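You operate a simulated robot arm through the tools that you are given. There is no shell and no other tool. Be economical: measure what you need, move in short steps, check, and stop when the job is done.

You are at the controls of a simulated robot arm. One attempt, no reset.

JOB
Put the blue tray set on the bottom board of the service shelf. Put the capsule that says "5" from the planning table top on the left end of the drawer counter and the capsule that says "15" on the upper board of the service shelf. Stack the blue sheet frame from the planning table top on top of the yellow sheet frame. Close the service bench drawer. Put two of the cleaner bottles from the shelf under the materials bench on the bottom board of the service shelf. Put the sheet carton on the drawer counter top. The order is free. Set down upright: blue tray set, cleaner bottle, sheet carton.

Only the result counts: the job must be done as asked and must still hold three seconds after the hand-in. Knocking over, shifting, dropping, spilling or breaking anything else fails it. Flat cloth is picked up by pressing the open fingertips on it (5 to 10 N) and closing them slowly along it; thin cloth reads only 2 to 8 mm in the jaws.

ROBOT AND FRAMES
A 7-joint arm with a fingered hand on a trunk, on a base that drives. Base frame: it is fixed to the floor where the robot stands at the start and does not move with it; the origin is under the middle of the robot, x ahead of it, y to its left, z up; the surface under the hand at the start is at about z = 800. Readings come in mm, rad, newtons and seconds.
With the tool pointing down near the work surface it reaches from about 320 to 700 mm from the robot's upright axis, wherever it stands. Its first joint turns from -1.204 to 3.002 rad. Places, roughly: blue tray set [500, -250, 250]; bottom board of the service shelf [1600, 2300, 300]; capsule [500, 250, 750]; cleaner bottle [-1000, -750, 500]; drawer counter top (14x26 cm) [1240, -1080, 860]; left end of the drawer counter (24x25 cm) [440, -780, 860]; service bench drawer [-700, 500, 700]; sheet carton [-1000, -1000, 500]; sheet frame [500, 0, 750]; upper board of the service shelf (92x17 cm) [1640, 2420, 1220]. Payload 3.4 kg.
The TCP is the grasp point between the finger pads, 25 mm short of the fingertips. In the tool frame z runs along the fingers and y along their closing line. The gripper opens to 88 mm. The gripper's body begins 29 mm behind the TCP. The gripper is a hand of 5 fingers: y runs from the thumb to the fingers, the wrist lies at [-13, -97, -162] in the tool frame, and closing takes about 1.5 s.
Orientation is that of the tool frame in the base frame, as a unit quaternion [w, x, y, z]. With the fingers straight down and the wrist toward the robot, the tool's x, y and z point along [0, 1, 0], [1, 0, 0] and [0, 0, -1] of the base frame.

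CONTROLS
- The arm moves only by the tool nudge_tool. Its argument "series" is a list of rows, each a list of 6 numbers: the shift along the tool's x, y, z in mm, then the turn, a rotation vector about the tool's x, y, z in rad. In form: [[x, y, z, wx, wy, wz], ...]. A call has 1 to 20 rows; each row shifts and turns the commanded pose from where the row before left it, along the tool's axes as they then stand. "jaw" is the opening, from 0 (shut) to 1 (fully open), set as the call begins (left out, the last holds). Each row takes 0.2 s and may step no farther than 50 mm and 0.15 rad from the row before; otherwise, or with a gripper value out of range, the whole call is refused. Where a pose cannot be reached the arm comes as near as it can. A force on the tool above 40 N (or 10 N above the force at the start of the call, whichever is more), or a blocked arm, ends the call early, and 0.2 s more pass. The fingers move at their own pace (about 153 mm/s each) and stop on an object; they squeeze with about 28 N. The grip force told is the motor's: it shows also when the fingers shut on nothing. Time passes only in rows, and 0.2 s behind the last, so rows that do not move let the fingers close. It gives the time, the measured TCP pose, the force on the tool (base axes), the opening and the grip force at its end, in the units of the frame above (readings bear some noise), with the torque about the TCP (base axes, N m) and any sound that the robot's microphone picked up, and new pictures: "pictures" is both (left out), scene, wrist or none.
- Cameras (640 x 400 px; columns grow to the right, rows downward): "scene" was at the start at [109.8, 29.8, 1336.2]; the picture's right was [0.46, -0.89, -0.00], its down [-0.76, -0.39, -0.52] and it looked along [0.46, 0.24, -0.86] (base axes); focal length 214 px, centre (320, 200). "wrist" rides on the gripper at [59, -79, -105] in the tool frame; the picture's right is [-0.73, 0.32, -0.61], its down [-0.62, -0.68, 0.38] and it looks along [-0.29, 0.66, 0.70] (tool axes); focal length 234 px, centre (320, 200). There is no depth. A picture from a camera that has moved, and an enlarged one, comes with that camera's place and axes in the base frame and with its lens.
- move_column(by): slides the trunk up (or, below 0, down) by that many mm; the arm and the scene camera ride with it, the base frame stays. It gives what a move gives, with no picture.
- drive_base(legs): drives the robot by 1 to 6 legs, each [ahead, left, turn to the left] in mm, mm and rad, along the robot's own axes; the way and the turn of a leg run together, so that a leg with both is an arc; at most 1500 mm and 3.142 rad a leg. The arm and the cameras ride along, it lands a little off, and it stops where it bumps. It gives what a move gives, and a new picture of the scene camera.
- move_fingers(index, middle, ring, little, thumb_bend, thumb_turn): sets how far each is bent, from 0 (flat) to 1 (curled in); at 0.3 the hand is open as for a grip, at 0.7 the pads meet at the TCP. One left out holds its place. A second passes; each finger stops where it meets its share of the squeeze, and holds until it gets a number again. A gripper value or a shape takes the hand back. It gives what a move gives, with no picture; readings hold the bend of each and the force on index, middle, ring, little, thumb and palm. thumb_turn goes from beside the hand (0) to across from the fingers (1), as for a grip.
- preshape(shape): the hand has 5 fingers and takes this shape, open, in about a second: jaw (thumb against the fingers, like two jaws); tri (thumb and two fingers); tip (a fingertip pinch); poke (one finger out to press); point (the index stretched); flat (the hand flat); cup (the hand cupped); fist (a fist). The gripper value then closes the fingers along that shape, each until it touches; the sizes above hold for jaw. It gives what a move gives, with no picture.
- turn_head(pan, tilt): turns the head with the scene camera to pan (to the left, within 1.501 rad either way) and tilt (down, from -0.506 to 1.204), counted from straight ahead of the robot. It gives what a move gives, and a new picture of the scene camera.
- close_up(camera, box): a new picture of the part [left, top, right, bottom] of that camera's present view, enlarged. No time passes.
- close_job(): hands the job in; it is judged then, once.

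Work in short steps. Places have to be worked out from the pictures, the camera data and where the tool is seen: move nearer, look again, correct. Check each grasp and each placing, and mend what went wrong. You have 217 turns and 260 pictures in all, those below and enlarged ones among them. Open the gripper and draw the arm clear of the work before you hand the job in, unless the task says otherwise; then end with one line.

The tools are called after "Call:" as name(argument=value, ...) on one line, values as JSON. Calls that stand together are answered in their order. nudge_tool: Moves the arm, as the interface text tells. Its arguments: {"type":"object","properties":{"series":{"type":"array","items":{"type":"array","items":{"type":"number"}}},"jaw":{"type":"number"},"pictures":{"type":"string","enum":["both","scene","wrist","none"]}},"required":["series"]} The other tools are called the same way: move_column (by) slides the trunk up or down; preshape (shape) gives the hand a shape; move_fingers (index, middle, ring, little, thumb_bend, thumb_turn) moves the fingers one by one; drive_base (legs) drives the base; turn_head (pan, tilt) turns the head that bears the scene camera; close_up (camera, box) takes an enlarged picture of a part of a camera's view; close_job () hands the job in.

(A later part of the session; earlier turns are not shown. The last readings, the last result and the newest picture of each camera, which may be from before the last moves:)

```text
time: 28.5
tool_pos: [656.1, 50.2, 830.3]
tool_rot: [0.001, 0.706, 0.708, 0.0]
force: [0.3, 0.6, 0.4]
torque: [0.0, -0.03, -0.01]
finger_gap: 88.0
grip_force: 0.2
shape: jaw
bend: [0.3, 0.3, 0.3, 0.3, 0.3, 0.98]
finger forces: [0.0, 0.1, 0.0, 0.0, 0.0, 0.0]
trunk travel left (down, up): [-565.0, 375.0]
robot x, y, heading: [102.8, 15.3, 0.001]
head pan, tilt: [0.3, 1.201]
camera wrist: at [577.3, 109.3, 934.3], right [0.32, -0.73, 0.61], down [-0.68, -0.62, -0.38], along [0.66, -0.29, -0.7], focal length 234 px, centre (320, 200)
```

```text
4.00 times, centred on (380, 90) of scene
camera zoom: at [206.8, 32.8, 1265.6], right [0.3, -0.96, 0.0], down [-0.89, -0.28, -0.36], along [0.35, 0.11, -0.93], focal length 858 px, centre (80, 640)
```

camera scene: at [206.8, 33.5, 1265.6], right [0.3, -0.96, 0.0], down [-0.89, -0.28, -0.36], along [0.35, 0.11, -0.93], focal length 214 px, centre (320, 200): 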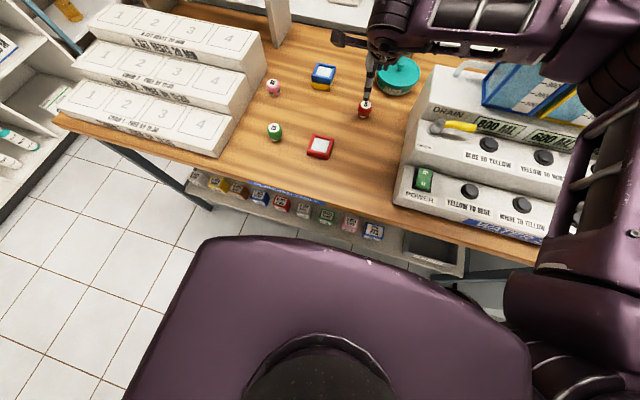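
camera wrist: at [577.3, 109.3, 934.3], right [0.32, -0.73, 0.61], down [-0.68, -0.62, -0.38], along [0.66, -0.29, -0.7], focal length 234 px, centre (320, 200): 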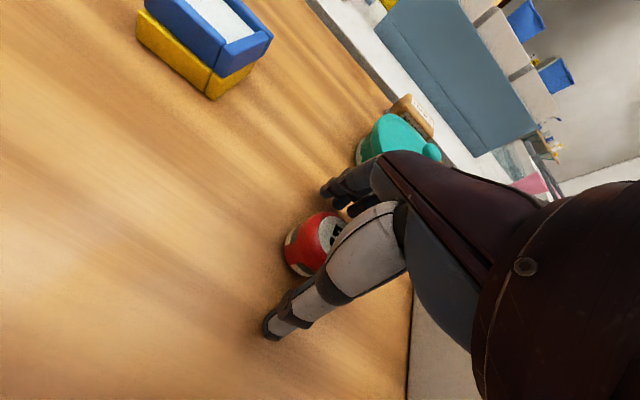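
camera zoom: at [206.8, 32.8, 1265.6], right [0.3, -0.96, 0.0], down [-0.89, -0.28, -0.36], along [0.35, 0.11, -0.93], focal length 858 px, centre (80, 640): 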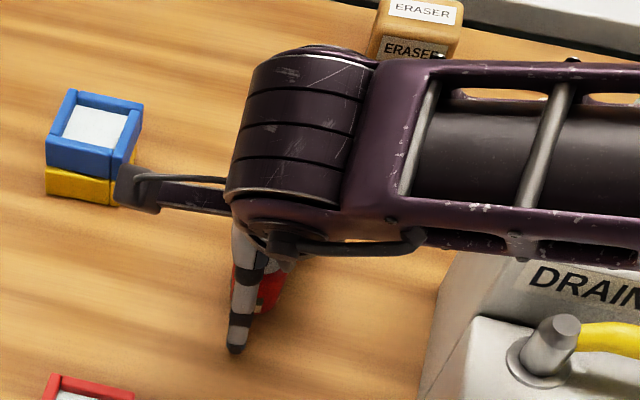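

Capsule sits between thumb and fingers. Closing.

Call:
nudge_tool(series=[[0, 0, 0, 0, 0, 0], [0, 0, 0, 0, 0, 0], [0, 0, 0, 0, 0, 0], [0, 0, 0, 0, 0, 0], [0, 0, 0, 0, 0, 0], [0, 0, 0, 0, 0, 0], [0, 0, 0, 0, 0, 0], [0, 0, 0, 0, 0, 0]], jaw=0, pictures="wrist")

Call:
nudge_tool(series=[[0, 0, -30, 0, 0, 0], [0, 0, -40, 0, 0, 0], [0, 0, 0, 0, 0, 0]], pictures="wrist")

```text
time: 30.3
tool_pos: [655.9, 50.1, 829.7]
tool_rot: [0.0, 0.708, 0.707, 0.0]
force: [0.5, -0.1, 0.1]
torque: [0.01, -0.02, -0.02]
finger_gap: 27.6
grip_force: 28.6
shape: jaw
bend: [0.74, 0.52, 0.58, 0.54, 0.75, 1.0]
finger forces: [14.6, 9.4, 0.0, 0.0, 24.3, 0.0]
trunk travel left (down, up): [-565.0, 375.0]
robot x, y, heading: [102.0, 17.1, 0.002]
head pan, tilt: [0.3, 1.201]
camera wrist: at [577.4, 109.2, 934.5], right [0.32, -0.73, 0.61], down [-0.68, -0.62, -0.38], along [0.66, -0.29, -0.7], focal length 234 px, centre (320, 200)
```

wrist: 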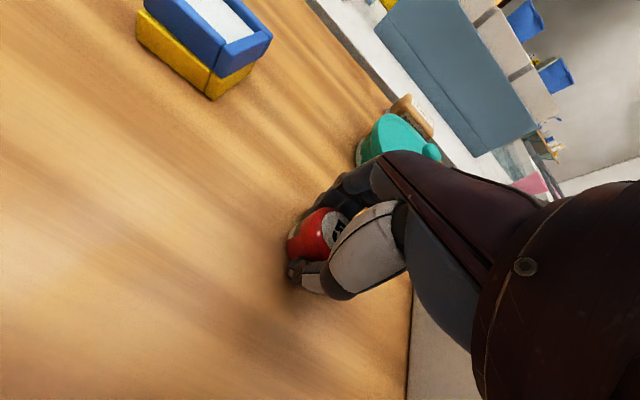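

```text
time: 31.1
tool_pos: [656.2, 49.1, 900.2]
tool_rot: [0.0, 0.707, 0.707, 0.0]
force: [0.9, 0.5, -0.8]
torque: [0.0, 0.0, -0.01]
finger_gap: 27.8
grip_force: 27.7
shape: jaw
bend: [0.74, 0.52, 0.58, 0.54, 0.75, 1.0]
finger forces: [14.8, 9.4, 0.0, 0.1, 24.3, 0.0]
trunk travel left (down, up): [-565.0, 375.0]
robot x, y, heading: [106.3, 15.4, -0.001]
head pan, tilt: [0.3, 1.201]
camera wrist: at [578.2, 107.7, 1004.9], right [0.32, -0.73, 0.61], down [-0.68, -0.62, -0.38], along [0.66, -0.29, -0.7], focal length 234 px, centre (320, 200)
```

wrist: 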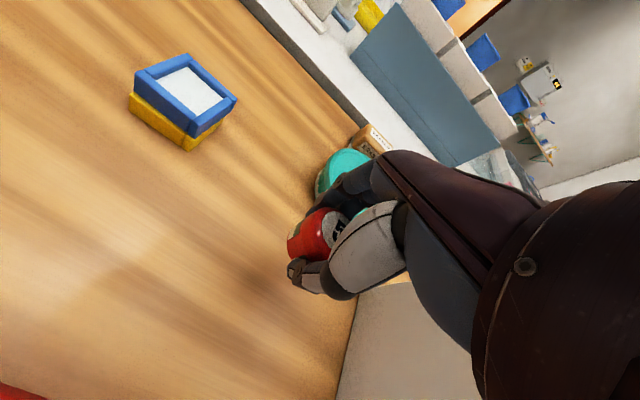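

Capsule "5" is held. I lift it, back off from the table and retract, then go right to the drawer counter's left end.

Call:
nudge_tool(series=[[0, 0, -45, 0, 0, 0], [0, 0, -45, 0, 0, 0], [0, 0, -30, 0, 0, 0]], pictures="none")

Call:
drive_base(legs=[[-250, 0, 0]])

Call:
nudge_tool(series=[[-5, -45, 0, 0, 0, 0], [-5, -45, 0, 0, 0, 0], [-5, -45, 0, 0, 0, 0], [-5, -25, 0, 0, 0, 0], [0, 0, 0, 0, 0, 0]], pictures="none")

Call:
turn_head(pan=-1.2, tilt=0.9)

```text
time: 31.9
tool_pos: [654.2, 49.1, 1019.7]
tool_rot: [0.0, 0.706, 0.708, 0.0]
force: [0.3, 0.5, 0.4]
torque: [-0.02, 0.04, 0.01]
finger_gap: 28.0
grip_force: 28.1
shape: jaw
bend: [0.74, 0.52, 0.58, 0.54, 0.75, 1.0]
finger forces: [15.0, 9.8, 0.0, 0.0, 24.2, 0.1]
trunk travel left (down, up): [-565.0, 375.0]
robot x, y, heading: [105.8, 22.2, 0.002]
head pan, tilt: [0.3, 1.201]
```

```text
time: 33.7
tool_pos: [402.4, 50.8, 1019.7]
tool_rot: [-0.001, 0.704, 0.711, -0.001]
force: [0.7, 0.5, 0.4]
torque: [0.04, -0.02, -0.01]
finger_gap: 28.0
grip_force: 28.1
shape: jaw
bend: [0.74, 0.52, 0.58, 0.54, 0.75, 1.0]
finger forces: [15.0, 9.8, 0.1, 0.1, 24.3, 0.1]
trunk travel left (down, up): [-565.0, 375.0]
robot x, y, heading: [-147.5, 16.4, 0.01]
head pan, tilt: [0.3, 1.201]
camera scene: at [-46.6, 32.5, 1265.6], right [0.3, -0.95, 0.0], down [-0.89, -0.28, -0.36], along [0.35, 0.11, -0.93], focal length 214 px, centre (320, 200)
```

scene: 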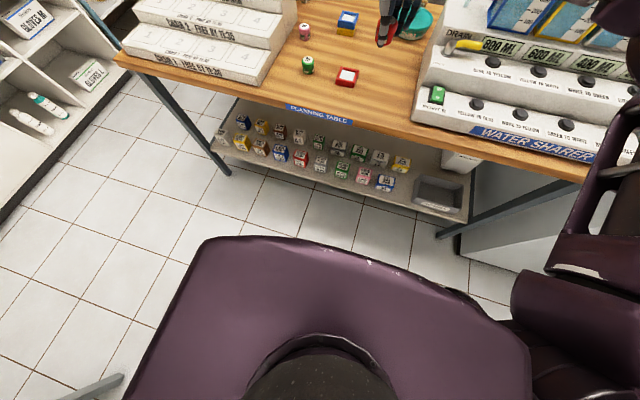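

```text
time: 34.9
tool_pos: [243.7, 29.9, 1019.7]
tool_rot: [0.0, 0.705, 0.71, 0.0]
force: [-0.2, 0.3, -0.1]
torque: [0.0, -0.06, 0.01]
finger_gap: 27.9
grip_force: 28.0
shape: jaw
bend: [0.74, 0.52, 0.58, 0.54, 0.75, 1.0]
finger forces: [15.0, 9.8, 0.0, 0.1, 24.2, 0.0]
trunk travel left (down, up): [-565.0, 375.0]
robot x, y, heading: [-145.1, 18.3, 0.006]
head pan, tilt: [0.3, 1.201]
```

```text
time: 36.5
tool_pos: [244.6, 31.0, 1017.7]
tool_rot: [0.0, 0.704, 0.71, 0.0]
force: [-0.4, 0.0, 0.7]
torque: [-0.01, -0.02, 0.02]
finger_gap: 27.8
grip_force: 27.7
shape: jaw
bend: [0.74, 0.52, 0.58, 0.54, 0.75, 1.0]
finger forces: [15.0, 9.8, 0.1, 0.0, 24.3, 0.1]
trunk travel left (down, up): [-565.0, 375.0]
robot x, y, heading: [-147.4, 19.9, 0.01]
head pan, tilt: [-1.201, 0.901]
camera scene: at [-71.3, -54.6, 1285.4], right [-0.93, -0.37, 0.0], down [-0.29, 0.73, -0.62], along [0.23, -0.58, -0.78], focal length 214 px, centre (320, 200)
```

scene: 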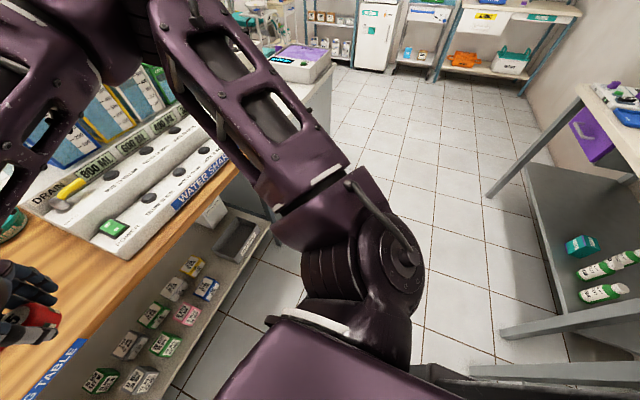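

Path to the right is free floor. I drive right 400 mm, look, then continue.

Call:
drive_base(legs=[[0, -400, 0]])

Call:
turn_head(pan=-0.75, tilt=0.9)

```text
time: 39.0
tool_pos: [246.4, -373.5, 1018.5]
tool_rot: [-0.001, 0.707, 0.708, 0.0]
force: [-1.5, -1.0, 0.8]
torque: [0.02, -0.01, 0.02]
finger_gap: 27.9
grip_force: 27.8
shape: jaw
bend: [0.74, 0.52, 0.58, 0.54, 0.75, 1.0]
finger forces: [15.0, 9.8, 0.0, 0.0, 24.3, 0.0]
trunk travel left (down, up): [-565.0, 375.0]
robot x, y, heading: [-149.4, -382.3, 0.003]
head pan, tilt: [-1.201, 0.901]
camera scene: at [-70.0, -456.6, 1285.4], right [-0.93, -0.36, 0.0], down [-0.28, 0.73, -0.62], along [0.23, -0.58, -0.78], focal length 214 px, centre (320, 200)
```

scene: 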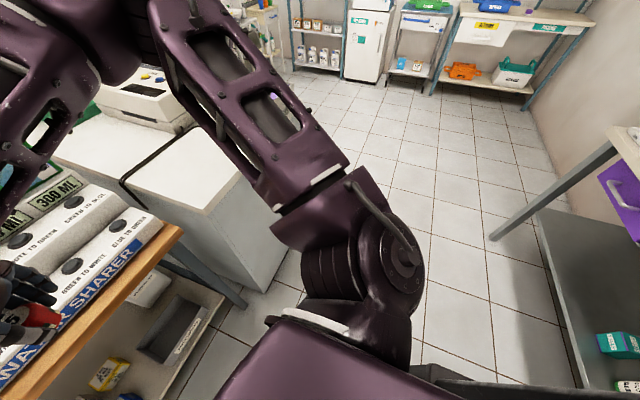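

```text
time: 39.9
tool_pos: [246.1, -373.2, 1019.9]
tool_rot: [0.0, 0.706, 0.708, 0.0]
force: [-0.5, 0.7, 0.3]
torque: [0.02, 0.01, -0.03]
finger_gap: 27.5
grip_force: 28.1
shape: jaw
bend: [0.74, 0.52, 0.58, 0.54, 0.75, 1.0]
finger forces: [15.0, 9.9, 0.0, 0.1, 24.2, 0.0]
trunk travel left (down, up): [-565.0, 375.0]
robot x, y, heading: [-144.3, -378.4, -0.001]
head pan, tilt: [-0.75, 0.901]
camera scene: at [-42.2, -437.2, 1285.4], right [-0.68, -0.73, 0.0], down [-0.57, 0.53, -0.62], along [0.45, -0.42, -0.78], focal length 214 px, centre (320, 200)
```

scene: 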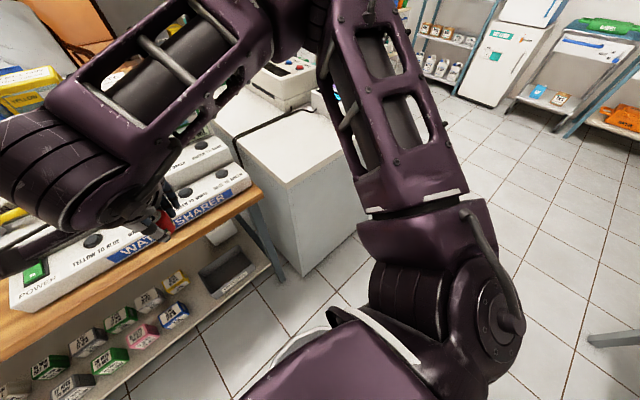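

The counter's left end is a clear surface with its near corner at about (295, -648). I continue right 400 mm.

Call:
drive_base(legs=[[0, -400, 0]])

Call:
turn_head(pan=0.0, tilt=0.9)

```text
time: 42.4
tool_pos: [247.8, -767.5, 1018.5]
tool_rot: [-0.001, 0.704, 0.711, 0.001]
force: [0.1, -0.1, 0.3]
torque: [0.0, 0.0, 0.02]
finger_gap: 27.9
grip_force: 28.1
shape: jaw
bend: [0.74, 0.52, 0.58, 0.54, 0.75, 1.0]
finger forces: [15.0, 9.8, 0.1, 0.0, 24.2, 0.0]
trunk travel left (down, up): [-565.0, 375.0]
robot x, y, heading: [-146.3, -781.8, 0.009]
head pan, tilt: [-0.75, 0.901]
camera scene: at [-39.8, -833.6, 1285.4], right [-0.68, -0.74, 0.0], down [-0.58, 0.53, -0.62], along [0.46, -0.42, -0.78], focal length 214 px, centre (320, 200)
```

scene: 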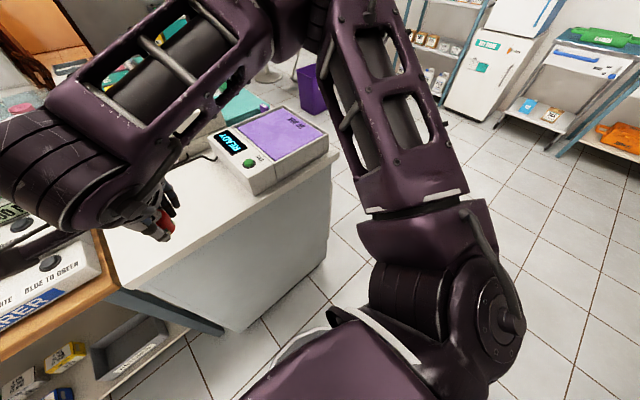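

```text
time: 43.5
tool_pos: [248.0, -767.0, 1018.1]
tool_rot: [0.0, 0.704, 0.71, 0.0]
force: [0.1, -0.1, -0.8]
torque: [-0.01, -0.02, -0.01]
finger_gap: 27.9
grip_force: 28.6
shape: jaw
bend: [0.74, 0.52, 0.58, 0.54, 0.75, 1.0]
finger forces: [15.1, 9.8, 0.1, 0.0, 24.2, 0.1]
trunk travel left (down, up): [-565.0, 375.0]
robot x, y, heading: [-141.3, -788.2, 0.006]
head pan, tilt: [0.0, 0.901]
camera scene: at [-20.0, -781.5, 1285.4], right [0.01, -1.0, 0.0], down [-0.78, -0.01, -0.62], along [0.62, 0.01, -0.78], focal length 214 px, centre (320, 200)
```

scene: 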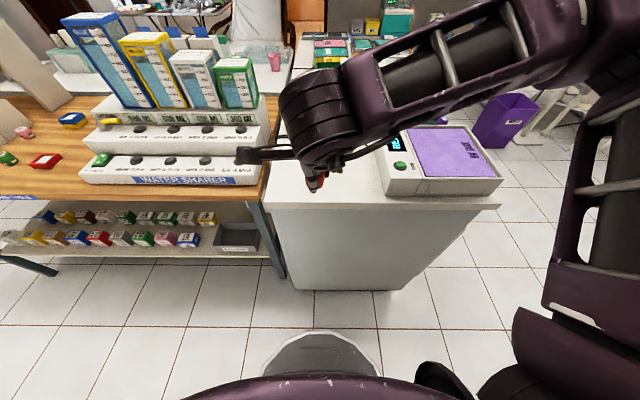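

The counter's west edge is at x≈302 and the free left end spans y −636…−950. I extend to (430, −780) and lower.

Call:
nudge_tool(series=[[-3, 45, 0, 0, 0, 0], [-3, 45, 0, 0, 0, 0], [-3, 45, 15, 0, 0, 0], [-3, 45, 20, 0, 0, 0], [0, 0, 40, 0, 0, 0], [0, 0, 25, 0, 0, 0], [0, 0, 0, 0, 0, 0]])

Call:
close_up(camera="scene", box=[250, 100, 410, 220])

```text
time: 45.1
tool_pos: [427.9, -777.3, 916.6]
tool_rot: [0.0, 0.704, 0.71, 0.0]
force: [-0.4, -0.3, 0.8]
torque: [0.01, 0.0, -0.03]
finger_gap: 27.8
grip_force: 27.9
shape: jaw
bend: [0.74, 0.52, 0.58, 0.54, 0.75, 1.0]
finger forces: [15.2, 10.0, 0.0, 0.1, 24.1, 0.1]
trunk travel left (down, up): [-565.0, 375.0]
robot x, y, heading: [-145.4, -783.3, 0.01]
head pan, tilt: [0.0, 0.901]
camera scene: at [-20.2, -781.4, 1285.4], right [0.01, -1.0, 0.0], down [-0.78, -0.01, -0.62], along [0.62, 0.01, -0.78], focal length 214 px, centre (320, 200)
camera wrist: at [348.9, -718.1, 1021.0], right [0.33, -0.72, 0.61], down [-0.68, -0.63, -0.38], along [0.66, -0.28, -0.7], focal length 234 px, centre (320, 200)
```

scene: 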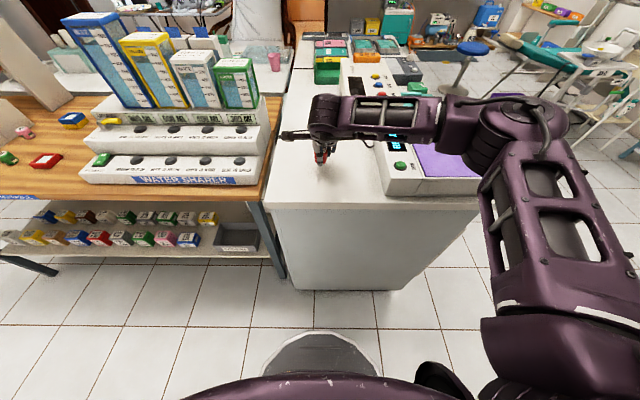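
wrist: 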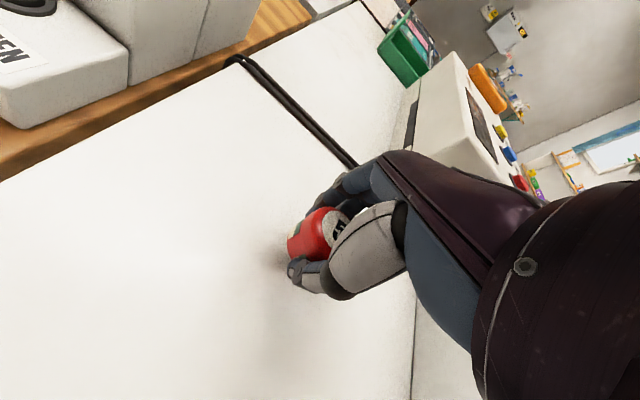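

```text
3.33 times, centred on (330, 160) of scene
camera zoom: at [-20.2, -781.4, 1285.4], right [0.01, -1.0, 0.0], down [-0.78, -0.01, -0.62], along [0.62, 0.01, -0.78], focal length 715 px, centre (287, 333)
```

zoom: 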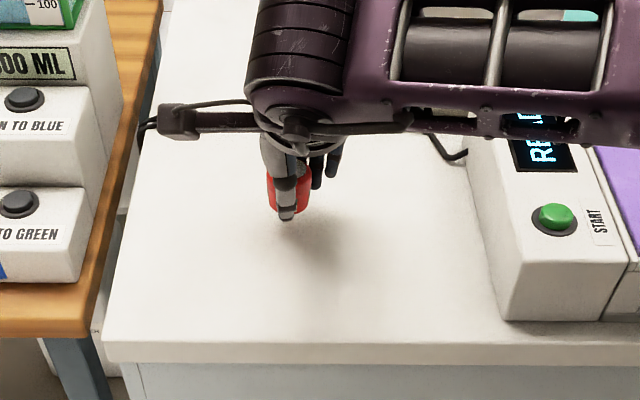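

Position is good and clear. I lower step by step until contact.

Call:
nudge_tool(series=[[0, 0, 12, 0, 0, 0], [0, 0, 8, 0, 0, 0], [0, 0, 0, 0, 0, 0]], pictures="none")

Call:
nudge_tool(series=[[0, 0, 3, 0, 0, 0], [0, 0, 2, 0, 0, 0], [0, 0, 0, 0, 0, 0]], pictures="none")

Call:
nudge_tool(series=[[0, 0, 2, 0, 0, 0], [0, 0, 0, 0, 0, 0]], pictures="wrist")

```text
time: 45.9
tool_pos: [427.6, -776.3, 897.4]
tool_rot: [0.0, 0.704, 0.71, 0.0]
force: [0.6, -1.2, -0.1]
torque: [-0.01, 0.03, 0.0]
finger_gap: 27.7
grip_force: 28.1
shape: jaw
bend: [0.74, 0.52, 0.58, 0.54, 0.75, 1.0]
finger forces: [15.1, 9.9, 0.0, 0.0, 24.3, 0.1]
trunk travel left (down, up): [-565.0, 375.0]
robot x, y, heading: [-142.5, -779.9, 0.008]
head pan, tilt: [0.0, 0.901]
```

```text
time: 46.7
tool_pos: [429.0, -777.5, 894.0]
tool_rot: [0.0, 0.704, 0.711, -0.001]
force: [0.1, 0.0, 0.0]
torque: [0.0, -0.01, -0.01]
finger_gap: 27.7
grip_force: 28.2
shape: jaw
bend: [0.74, 0.52, 0.58, 0.54, 0.75, 1.0]
finger forces: [15.2, 10.0, 0.1, 0.1, 24.2, 0.0]
trunk travel left (down, up): [-565.0, 375.0]
robot x, y, heading: [-144.7, -779.8, 0.009]
head pan, tilt: [0.0, 0.901]
```

```text
time: 47.3
tool_pos: [429.8, -777.0, 891.7]
tool_rot: [0.001, 0.704, 0.71, 0.0]
force: [0.1, 0.1, 0.3]
torque: [-0.04, -0.03, 0.01]
finger_gap: 28.0
grip_force: 28.0
shape: jaw
bend: [0.74, 0.52, 0.58, 0.54, 0.75, 1.0]
finger forces: [15.1, 10.1, 0.0, 0.0, 24.2, 0.0]
trunk travel left (down, up): [-565.0, 375.0]
robot x, y, heading: [-142.9, -777.8, 0.004]
head pan, tilt: [0.0, 0.901]
camera wrist: at [349.7, -719.0, 996.5], right [0.33, -0.72, 0.61], down [-0.68, -0.63, -0.38], along [0.66, -0.28, -0.7], focal length 234 px, centre (320, 200)
```

wrist: 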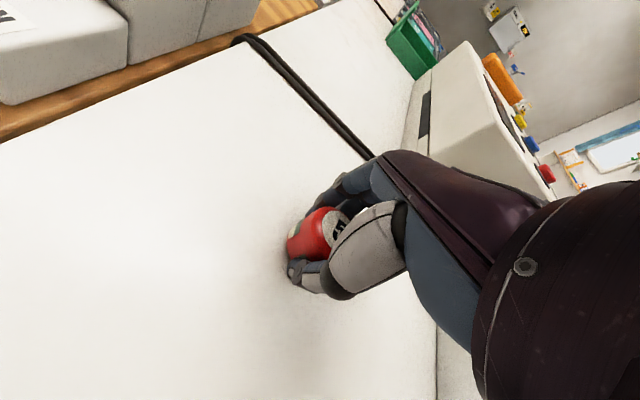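

No contact yet; continuing in 2 mm steps.

Call:
nudge_tool(series=[[0, 0, 2, 0, 0, 0], [0, 0, 0, 0, 0, 0]], pictures="none")

Call:
nudge_tool(series=[[0, 0, 2, 0, 0, 0], [0, 0, 0, 0, 0, 0]], pictures="none")

Call:
nudge_tool(series=[[0, 0, 2, 0, 0, 0], [0, 0, 0, 0, 0, 0]], pictures="wrist")

```text
time: 47.9
tool_pos: [427.5, -778.1, 889.7]
tool_rot: [0.0, 0.704, 0.71, 0.0]
force: [-0.4, 0.0, 0.3]
torque: [-0.01, -0.02, 0.04]
finger_gap: 27.9
grip_force: 28.5
shape: jaw
bend: [0.74, 0.52, 0.58, 0.54, 0.75, 1.0]
finger forces: [15.2, 10.0, 0.0, 0.0, 24.2, 0.0]
trunk travel left (down, up): [-565.0, 375.0]
robot x, y, heading: [-146.0, -780.9, 0.013]
head pan, tilt: [0.0, 0.901]
```

```text
time: 48.5
tool_pos: [428.1, -776.0, 889.5]
tool_rot: [0.001, 0.704, 0.71, 0.002]
force: [0.9, -1.3, 6.4]
torque: [0.0, -0.12, 0.01]
finger_gap: 27.9
grip_force: 28.0
shape: jaw
bend: [0.74, 0.52, 0.58, 0.54, 0.75, 1.0]
finger forces: [15.4, 10.6, 0.0, 0.1, 24.8, 0.0]
trunk travel left (down, up): [-565.0, 375.0]
robot x, y, heading: [-144.4, -779.3, 0.011]
head pan, tilt: [0.0, 0.901]
```

```text
time: 49.1
tool_pos: [427.4, -776.3, 888.8]
tool_rot: [0.001, 0.704, 0.711, 0.002]
force: [3.3, 0.7, 13.3]
torque: [-0.01, -0.23, -0.02]
finger_gap: 28.7
grip_force: 27.7
shape: jaw
bend: [0.74, 0.51, 0.58, 0.54, 0.76, 1.0]
finger forces: [17.2, 11.2, 0.0, 0.0, 24.6, 0.1]
trunk travel left (down, up): [-565.0, 375.0]
robot x, y, heading: [-144.4, -778.8, 0.01]
head pan, tilt: [0.0, 0.901]
camera wrist: at [348.1, -718.8, 992.3], right [0.33, -0.72, 0.61], down [-0.67, -0.63, -0.39], along [0.66, -0.28, -0.69], focal length 234 px, centre (320, 200)
```

wrist: 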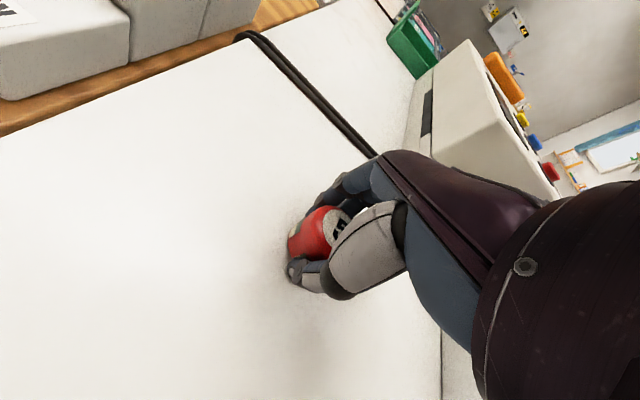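

Contact at ~13 N. I relieve it and release, then rise.

Call:
nudge_tool(series=[[0, 0, -3, 0, 0, 0], [0, 0, 0, 0, 0, 0]], pictures="none")

Call:
nudge_tool(series=[[0, 0, 0, 0, 0, 0], [0, 0, 0, 0, 0, 0], [0, 0, 0, 0, 0, 0], [0, 0, 0, 0, 0, 0], [0, 0, 0, 0, 0, 0], [0, 0, -10, 0, 0, 0], [0, 0, -45, 0, 0, 0], [0, 0, -45, 0, 0, 0]], jaw=1, pictures="wrist")

```text
time: 49.7
tool_pos: [426.5, -777.1, 888.0]
tool_rot: [0.0, 0.704, 0.71, 0.0]
force: [1.3, 1.6, 5.0]
torque: [0.03, -0.13, 0.01]
finger_gap: 28.5
grip_force: 27.7
shape: jaw
bend: [0.74, 0.51, 0.58, 0.54, 0.76, 1.0]
finger forces: [16.3, 10.3, 0.0, 0.0, 24.9, 0.0]
trunk travel left (down, up): [-565.0, 375.0]
robot x, y, heading: [-146.4, -783.0, 0.009]
head pan, tilt: [0.0, 0.901]
```

```text
time: 51.5
tool_pos: [424.5, -776.3, 987.6]
tool_rot: [0.0, 0.704, 0.71, 0.0]
force: [0.3, 0.6, -0.2]
torque: [0.01, 0.0, 0.0]
finger_gap: 87.7
grip_force: 0.0
shape: jaw
bend: [0.3, 0.3, 0.3, 0.3, 0.3, 0.98]
finger forces: [0.0, 0.1, 0.1, 0.0, 0.1, 0.0]
trunk travel left (down, up): [-565.0, 375.0]
robot x, y, heading: [-142.8, -785.4, 0.003]
head pan, tilt: [0.0, 0.901]
camera wrist: at [345.4, -718.6, 1092.4], right [0.33, -0.72, 0.61], down [-0.68, -0.63, -0.38], along [0.66, -0.28, -0.7], focal length 234 px, centre (320, 200)
```

wrist: 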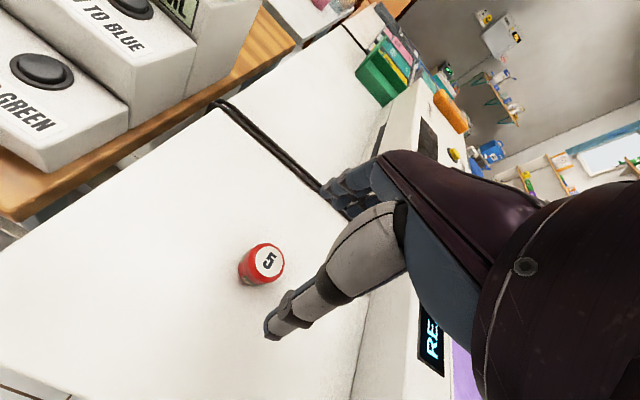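

"5" stands upright on the left end. Next I retract the arm, raise the trunk, and turn toward the materials bench.

Call:
nudge_tool(series=[[0, -45, -20, 0, 0, 0], [0, -45, -20, 0, 0, 0], [0, -45, -20, 0, 0, 0], [0, -40, 0, 0, 0, 0], [0, 0, 0, 0, 0, 0]], pictures="none")

Call:
move_column(by=150)

Call:
drive_base(legs=[[0, 0, 3.14]])

Call:
turn_head(pan=0.3, tilt=0.75)

```text
time: 52.7
tool_pos: [250.8, -780.5, 1051.3]
tool_rot: [-0.001, 0.704, 0.711, 0.0]
force: [0.5, 0.3, -0.2]
torque: [0.0, 0.01, -0.01]
finger_gap: 87.7
grip_force: 0.0
shape: jaw
bend: [0.3, 0.3, 0.3, 0.3, 0.3, 0.98]
finger forces: [0.0, 0.0, 0.0, 0.1, 0.0, 0.1]
trunk travel left (down, up): [-565.0, 375.0]
robot x, y, heading: [-141.5, -779.9, 0.006]
head pan, tilt: [0.0, 0.901]
```

```text
time: 54.4
tool_pos: [251.7, -780.7, 1201.1]
tool_rot: [0.0, 0.704, 0.71, 0.0]
force: [-0.1, 0.6, 0.4]
torque: [0.0, 0.01, 0.0]
finger_gap: 87.8
grip_force: 0.0
shape: jaw
bend: [0.3, 0.3, 0.3, 0.3, 0.3, 0.98]
finger forces: [0.0, 0.0, 0.0, 0.0, 0.1, 0.0]
trunk travel left (down, up): [-715.0, 225.0]
robot x, y, heading: [-144.3, -777.8, 0.012]
head pan, tilt: [0.0, 0.901]
```

```text
time: 62.3
tool_pos: [-539.4, -811.4, 1202.0]
tool_rot: [0.0, 0.735, -0.679, 0.001]
force: [-0.4, -0.4, -0.6]
torque: [0.01, 0.01, 0.0]
finger_gap: 87.6
grip_force: 0.0
shape: jaw
bend: [0.3, 0.3, 0.3, 0.3, 0.3, 0.98]
finger forces: [0.1, 0.0, 0.1, 0.0, 0.1, 0.0]
trunk travel left (down, up): [-715.0, 225.0]
robot x, y, heading: [-144.9, -783.1, -3.062]
head pan, tilt: [0.0, 0.901]
camera scene: at [-270.7, -792.3, 1435.4], right [-0.08, 1.0, 0.0], down [0.78, 0.06, -0.62], along [-0.62, -0.05, -0.78], focal length 214 px, centre (320, 200)
```

scene: 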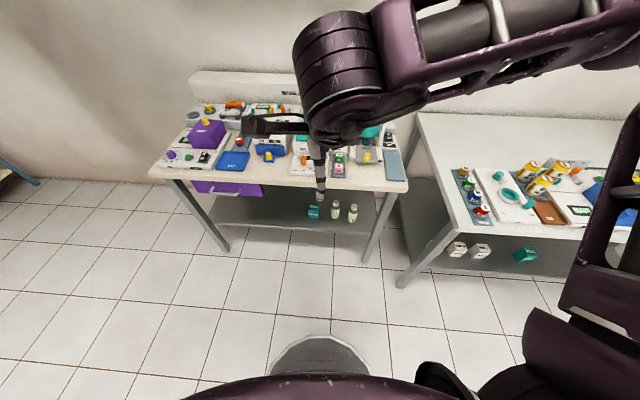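

```text
time: 63.1
tool_pos: [-538.5, -810.0, 1200.7]
tool_rot: [0.0, 0.735, -0.678, 0.0]
force: [0.1, -0.4, 1.2]
torque: [0.0, 0.02, -0.01]
finger_gap: 87.9
grip_force: 0.1
shape: jaw
bend: [0.3, 0.3, 0.3, 0.3, 0.3, 0.98]
finger forces: [0.1, 0.0, 0.0, 0.1, 0.0, 0.0]
trunk travel left (down, up): [-715.0, 225.0]
robot x, y, heading: [-144.2, -783.6, -3.06]
head pan, tilt: [0.3, 0.75]
camera scene: at [-272.4, -816.9, 1447.3], right [-0.37, 0.93, 0.0], down [0.63, 0.25, -0.73], along [-0.68, -0.27, -0.68], focal length 214 px, centre (320, 200)
```

scene: 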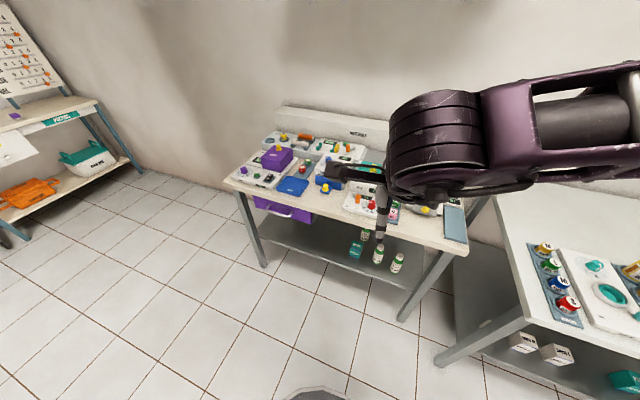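

Two benches: materials bench left with bottles and teal carton under it. I zoom there.

Call:
close_up(camera="scene", box=[220, 170, 480, 330])

Call:
close_up(camera="scene", box=[480, 180, 640, 400])

```text
2.46 times, centred on (350, 250) of scene
camera zoom: at [-272.4, -816.9, 1447.3], right [-0.37, 0.93, 0.0], down [0.63, 0.25, -0.73], along [-0.68, -0.27, -0.68], focal length 528 px, centre (246, 77)
```

zoom: 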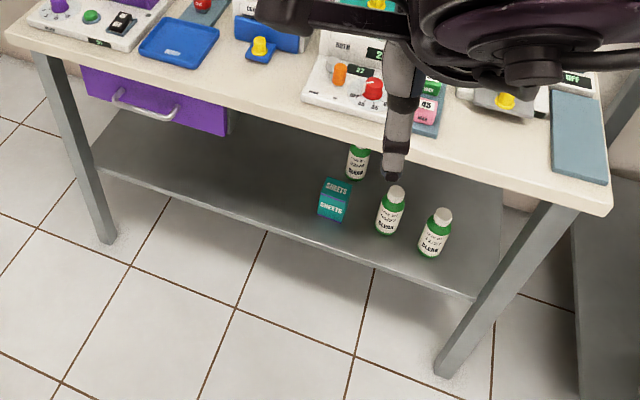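

```text
1.82 times, centred on (560, 290) of scene
camera zoom: at [-272.4, -816.9, 1447.3], right [-0.37, 0.93, 0.0], down [0.63, 0.25, -0.73], along [-0.68, -0.27, -0.68], focal length 390 px, centre (-116, 36)
```

zoom: 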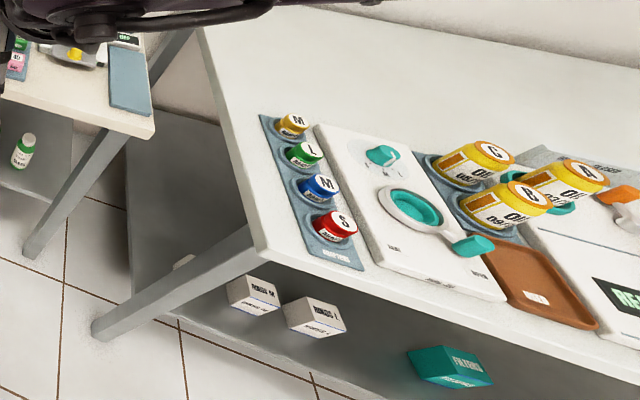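

The teal "SHEETS" carton and three green bottles are identified. I square my heading, lower the trunk and look again from lower for triangulation.

Call:
drive_base(legs=[[150, 0, -0.08]])

Call:
move_column(by=-450)

Call:
turn_head(pan=0.2, tilt=0.6)

```text
time: 64.5
tool_pos: [-690.5, -783.9, 1200.9]
tool_rot: [-0.001, -0.705, 0.709, 0.0]
force: [0.1, -0.2, -0.1]
torque: [0.01, 0.02, -0.03]
finger_gap: 87.8
grip_force: 0.0
shape: jaw
bend: [0.3, 0.3, 0.3, 0.3, 0.3, 0.98]
finger forces: [0.0, 0.1, 0.0, 0.1, 0.1, 0.0]
trunk travel left (down, up): [-715.0, 225.0]
robot x, y, heading: [-296.1, -786.0, 3.136]
head pan, tilt: [0.3, 0.75]
camera scene: at [-425.4, -812.3, 1447.4], right [-0.29, 0.96, 0.0], down [0.65, 0.2, -0.73], along [-0.7, -0.21, -0.68], focal length 214 px, centre (320, 200)
```

scene: 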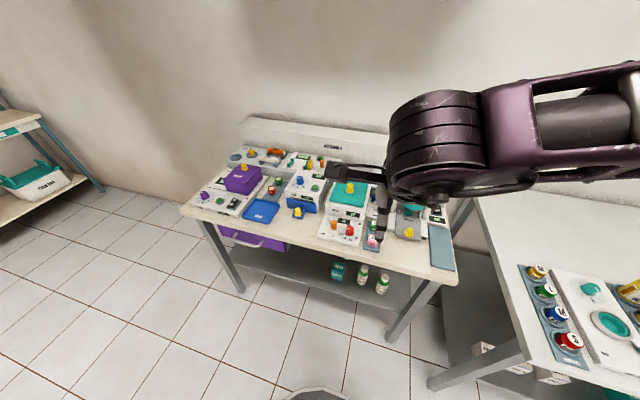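

```text
refused: -450 is not a number from -400 to 400
```

```text
time: 65.2
tool_pos: [-692.0, -783.3, 1201.0]
tool_rot: [0.0, -0.706, 0.708, 0.0]
force: [0.4, -0.2, 0.4]
torque: [0.0, -0.01, -0.02]
finger_gap: 87.9
grip_force: 0.0
shape: jaw
bend: [0.3, 0.3, 0.3, 0.3, 0.3, 0.98]
finger forces: [0.0, 0.0, 0.0, 0.1, 0.0, 0.1]
trunk travel left (down, up): [-715.0, 225.0]
robot x, y, heading: [-295.7, -790.0, 3.139]
head pan, tilt: [0.201, 0.6]
camera scene: at [-433.8, -805.2, 1460.1], right [-0.2, 0.98, 0.0], down [0.55, 0.11, -0.82], along [-0.81, -0.16, -0.57], focal length 214 px, centre (320, 200)
```

scene: 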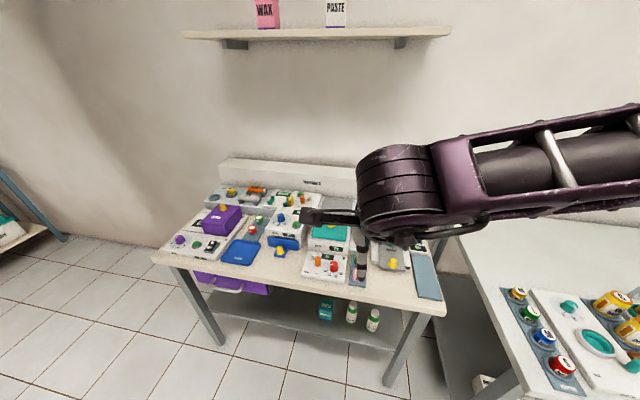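

I back up 120 mm for margin, then lower the trunk 400 mm.

Call:
drive_base(legs=[[-120, 0, 0]])

Call:
move_column(by=-400)

Call:
turn_head(pan=0.15, tilt=0.35)

Call:
close_up(camera="scene", box=[220, 150, 460, 310])

```text
time: 66.5
tool_pos: [-571.6, -783.5, 1201.9]
tool_rot: [0.0, -0.705, 0.709, 0.0]
force: [-1.1, -0.5, -0.4]
torque: [-0.01, 0.01, 0.03]
finger_gap: 87.8
grip_force: 0.0
shape: jaw
bend: [0.3, 0.3, 0.3, 0.3, 0.3, 0.98]
finger forces: [0.0, 0.1, 0.0, 0.0, 0.1, 0.0]
trunk travel left (down, up): [-715.0, 225.0]
robot x, y, heading: [-177.5, -787.5, 3.134]
head pan, tilt: [0.201, 0.6]
camera scene: at [-314.2, -805.5, 1460.1], right [-0.19, 0.98, 0.0], down [0.55, 0.11, -0.82], along [-0.81, -0.16, -0.57], focal length 214 px, centre (320, 200)
```

scene: 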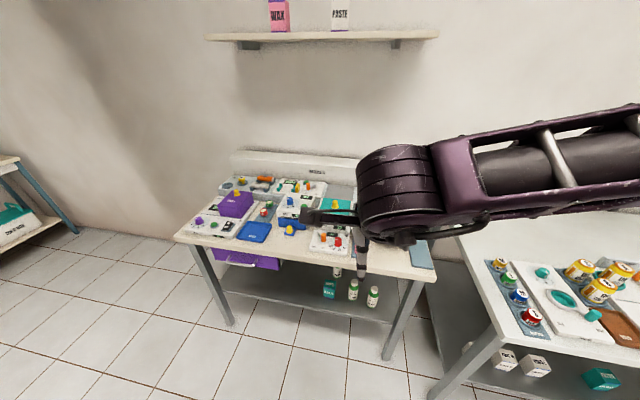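

```text
time: 70.3
tool_pos: [-571.6, -783.7, 801.2]
tool_rot: [0.0, -0.706, 0.709, 0.0]
force: [0.3, -0.6, 0.1]
torque: [0.03, 0.0, 0.01]
finger_gap: 87.5
grip_force: 0.0
shape: jaw
bend: [0.3, 0.3, 0.3, 0.3, 0.3, 0.98]
finger forces: [0.0, 0.0, 0.0, 0.0, 0.0, 0.0]
trunk travel left (down, up): [-315.0, 625.0]
robot x, y, heading: [-177.3, -783.7, 3.136]
head pan, tilt: [0.201, 0.6]
```

```text
time: 71.1
tool_pos: [-571.0, -783.4, 801.3]
tool_rot: [0.0, -0.705, 0.709, 0.0]
force: [0.8, 0.9, 0.0]
torque: [0.03, 0.01, 0.02]
finger_gap: 87.4
grip_force: 0.2
shape: jaw
bend: [0.3, 0.3, 0.3, 0.3, 0.3, 0.98]
finger forces: [0.0, 0.0, 0.0, 0.0, 0.0, 0.0]
trunk travel left (down, up): [-315.0, 625.0]
robot x, y, heading: [-178.0, -782.1, 3.137]
head pan, tilt: [0.15, 0.351]
camera scene: at [-319.0, -801.8, 1082.9], right [-0.14, 0.99, 0.0], down [0.34, 0.05, -0.94], along [-0.93, -0.14, -0.34], focal length 214 px, centre (320, 200)
```

scene: 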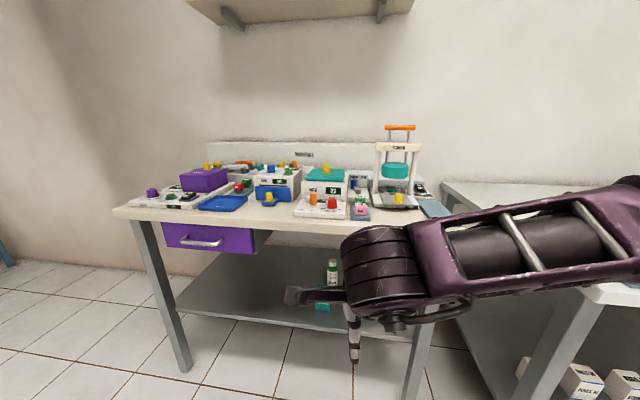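

```text
2.50 times, centred on (340, 230) of scene
camera zoom: at [-319.0, -801.8, 1082.9], right [-0.14, 0.99, 0.0], down [0.34, 0.05, -0.94], along [-0.93, -0.14, -0.34], focal length 536 px, centre (270, 125)
```

zoom: 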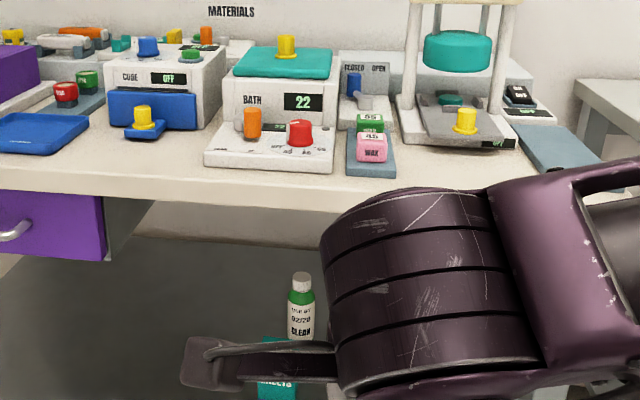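

Bench top edge is near x≈−850, z≈818; shelf roughly z≈400–460. I roll the hand 90° so it closes sideways, then look.

Call:
nudge_tool(series=[[0, 0, 0, 0, 0, -0.143], [0, 0, 0, 0, 0, -0.143], [0, 0, 0, 0, 0, -0.143], [0, 0, 0, 0, 0, -0.143], [0, 0, 0, 0, 0, -0.143], [0, 0, 0, 0, 0, -0.143], [0, 0, 0, 0, 0, -0.143], [0, 0, 0, 0, 0, -0.143], [0, 0, 0, 0, 0, -0.143], [0, 0, 0, 0, 0, -0.143], [0, 0, 0, 0, 0, -0.143], [0, 0, 0, 0, 0, 0]], pictures="scene")

```text
time: 73.7
tool_pos: [-508.7, -818.0, 799.2]
tool_rot: [0.0, 1.0, -0.002, 0.0]
force: [0.2, 0.6, -0.2]
torque: [0.04, -0.03, 0.0]
finger_gap: 87.7
grip_force: 0.0
shape: jaw
bend: [0.3, 0.3, 0.3, 0.3, 0.3, 0.98]
finger forces: [0.0, 0.0, 0.1, 0.1, 0.1, 0.0]
out of reach, approached as far as the arm can: row 10, 11
trunk travel left (down, up): [-315.0, 625.0]
robot x, y, heading: [-174.9, -785.3, 3.135]
head pan, tilt: [0.15, 0.351]
camera scene: at [-319.1, -801.8, 1082.9], right [-0.14, 0.99, 0.0], down [0.34, 0.05, -0.94], along [-0.93, -0.14, -0.34], focal length 214 px, centre (320, 200)
```

scene: 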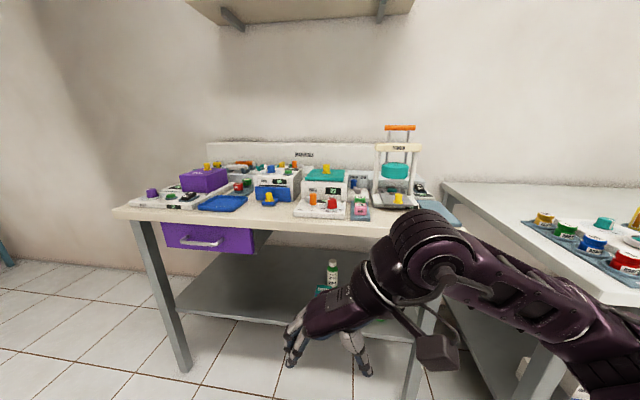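

The roll works (fingers close sideways). Now I extend a bit and pitch the fingers forward ~50°.

Call:
nudge_tool(series=[[-40, 0, 20, 0, 0, 0], [-40, 0, 20, 0, 0, 0], [-30, 0, 20, 0, 0, 0], [0, 0, 0, 0, -0.145, 0], [0, 0, 0, 0, -0.145, 0], [0, 0, 0, 0, -0.145, 0], [0, 0, 0, 0, -0.145, 0], [0, 0, 0, 0, -0.145, 0], [0, 0, 0, 0, -0.145, 0], [0, 0, 0, 0, 0, 0]])

```text
time: 75.9
tool_pos: [-544.0, -862.5, 767.0]
tool_rot: [-0.001, 0.907, -0.001, -0.422]
force: [0.2, -1.1, -0.1]
torque: [0.01, 0.01, 0.01]
finger_gap: 88.0
grip_force: 0.0
shape: jaw
bend: [0.3, 0.3, 0.3, 0.3, 0.3, 0.98]
finger forces: [0.0, 0.1, 0.0, 0.0, 0.1, 0.1]
out of reach, approached as far as the arm can: row 1, 2, 3, 8, 9
trunk travel left (down, up): [-315.0, 625.0]
robot x, y, heading: [-180.6, -786.0, 3.141]
head pan, tilt: [0.15, 0.351]
camera scene: at [-319.1, -801.8, 1082.9], right [-0.14, 0.99, 0.0], down [0.34, 0.05, -0.94], along [-0.93, -0.14, -0.34], focal length 214 px, centre (320, 200)
camera wrist: at [-424.2, -783.6, 789.1], right [0.0, -0.32, 0.95], down [-0.69, 0.68, 0.23], along [-0.72, -0.65, -0.23], focal length 234 px, centre (320, 200)
```

scene: 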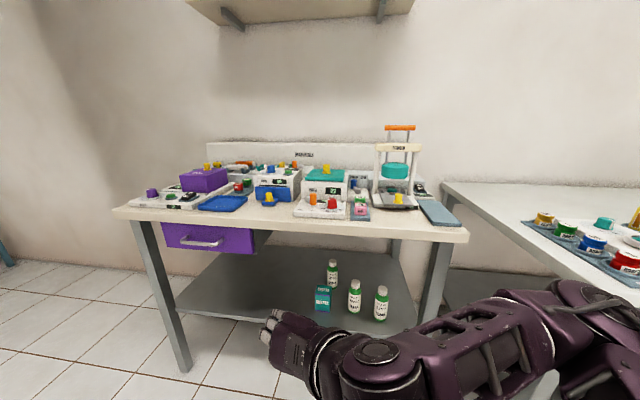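
wrist: 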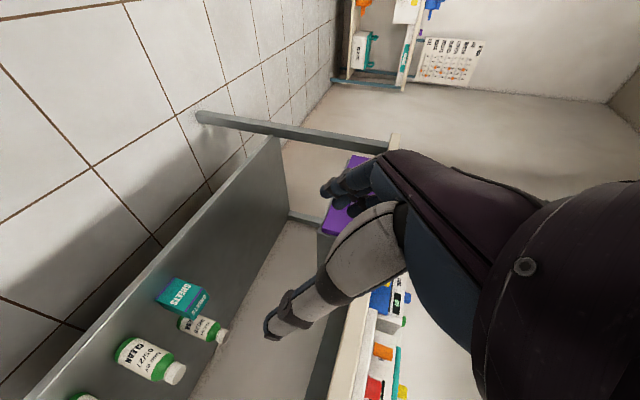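

Now all items are visible. I zoom to measure them.

Call:
close_up(camera="scene", box=[280, 240, 440, 340])

Call:
close_up(camera="wrist", box=[60, 240, 260, 400])

```text
4.00 times, centred on (360, 290) of scene
camera zoom: at [-319.1, -801.8, 1082.9], right [-0.14, 0.99, 0.0], down [0.34, 0.05, -0.94], along [-0.93, -0.14, -0.34], focal length 858 px, centre (160, -160)
```

zoom: 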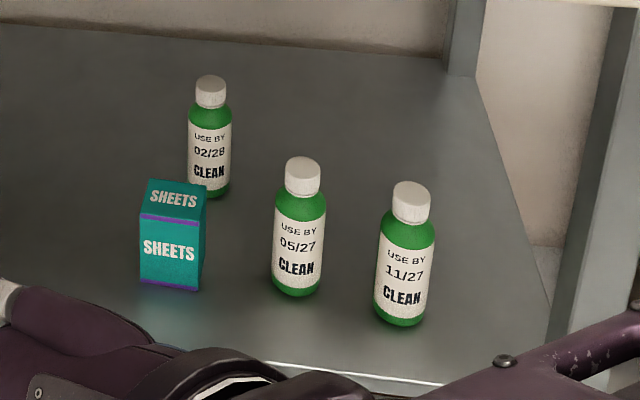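

```text
2.50 times, centred on (160, 320) of wrist
camera zoom: at [-424.2, -783.6, 789.1], right [0.0, -0.32, 0.95], down [-0.69, 0.68, 0.23], along [-0.72, -0.65, -0.23], focal length 585 px, centre (720, -100)
```

zoom: 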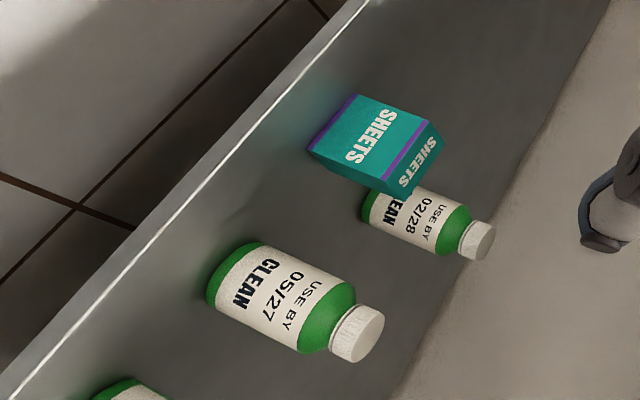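

Bottles are ~50×170 mm on a shelf at roughly z≈300–350, around x≈−1050. I lower the trunk further, and test forward reach in this pose before the bench.

Call:
move_column(by=-200)

Call:
nudge_tool(series=[[-19, 15, 23, 0, 0, 0], [-19, 15, 23, 0, 0, 0], [-19, 15, 23, 0, 0, 0], [-19, 15, 23, 0, 0, 0], [0, 15, 0, 0, 0, 0]])

```text
time: 78.0
tool_pos: [-543.2, -863.1, 567.0]
tool_rot: [-0.001, 0.907, -0.002, -0.422]
force: [0.1, 0.5, -0.1]
torque: [-0.01, 0.02, 0.0]
finger_gap: 87.7
grip_force: 0.0
shape: jaw
bend: [0.3, 0.3, 0.3, 0.3, 0.3, 0.98]
finger forces: [0.0, 0.0, 0.1, 0.0, 0.0, 0.0]
trunk travel left (down, up): [-115.0, 825.0]
robot x, y, heading: [-176.2, -790.0, 3.137]
head pan, tilt: [0.15, 0.351]
```

```text
time: 79.2
tool_pos: [-661.3, -936.4, 565.3]
tool_rot: [-0.001, 0.907, -0.002, -0.42]
force: [0.1, -0.2, -0.2]
torque: [0.0, 0.05, -0.01]
finger_gap: 87.9
grip_force: 0.1
shape: jaw
bend: [0.3, 0.3, 0.3, 0.3, 0.3, 0.98]
finger forces: [0.0, 0.1, 0.0, 0.1, 0.1, 0.1]
trunk travel left (down, up): [-115.0, 825.0]
robot x, y, heading: [-171.4, -788.7, 3.141]
head pan, tilt: [0.15, 0.351]
camera scene: at [-319.0, -801.8, 882.9], right [-0.14, 0.99, 0.0], down [0.34, 0.05, -0.94], along [-0.93, -0.14, -0.34], focal length 214 px, centre (320, 200)
camera wrist: at [-542.7, -858.1, 587.0], right [-0.01, -0.32, 0.95], down [-0.69, 0.68, 0.23], along [-0.72, -0.66, -0.23], focal length 234 px, centre (320, 200)
```

scene: 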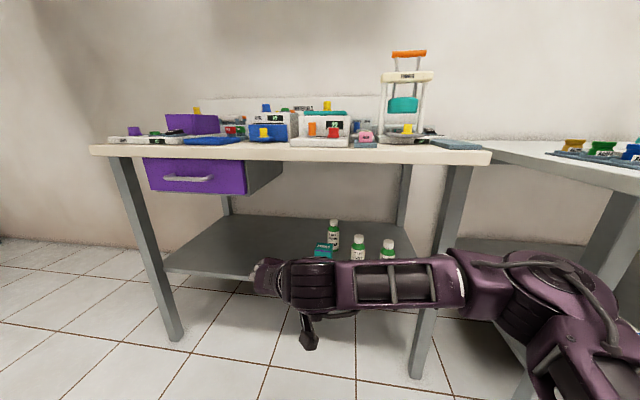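
wrist: 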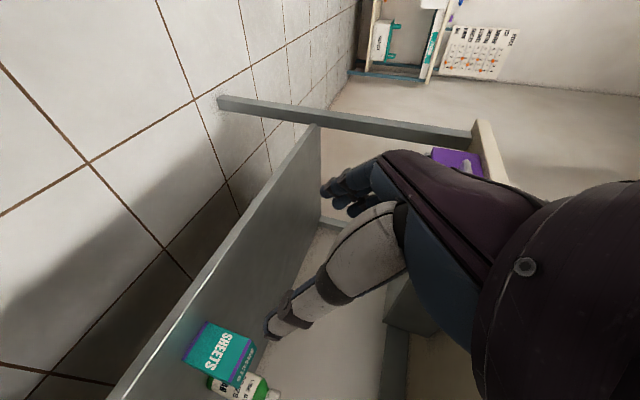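

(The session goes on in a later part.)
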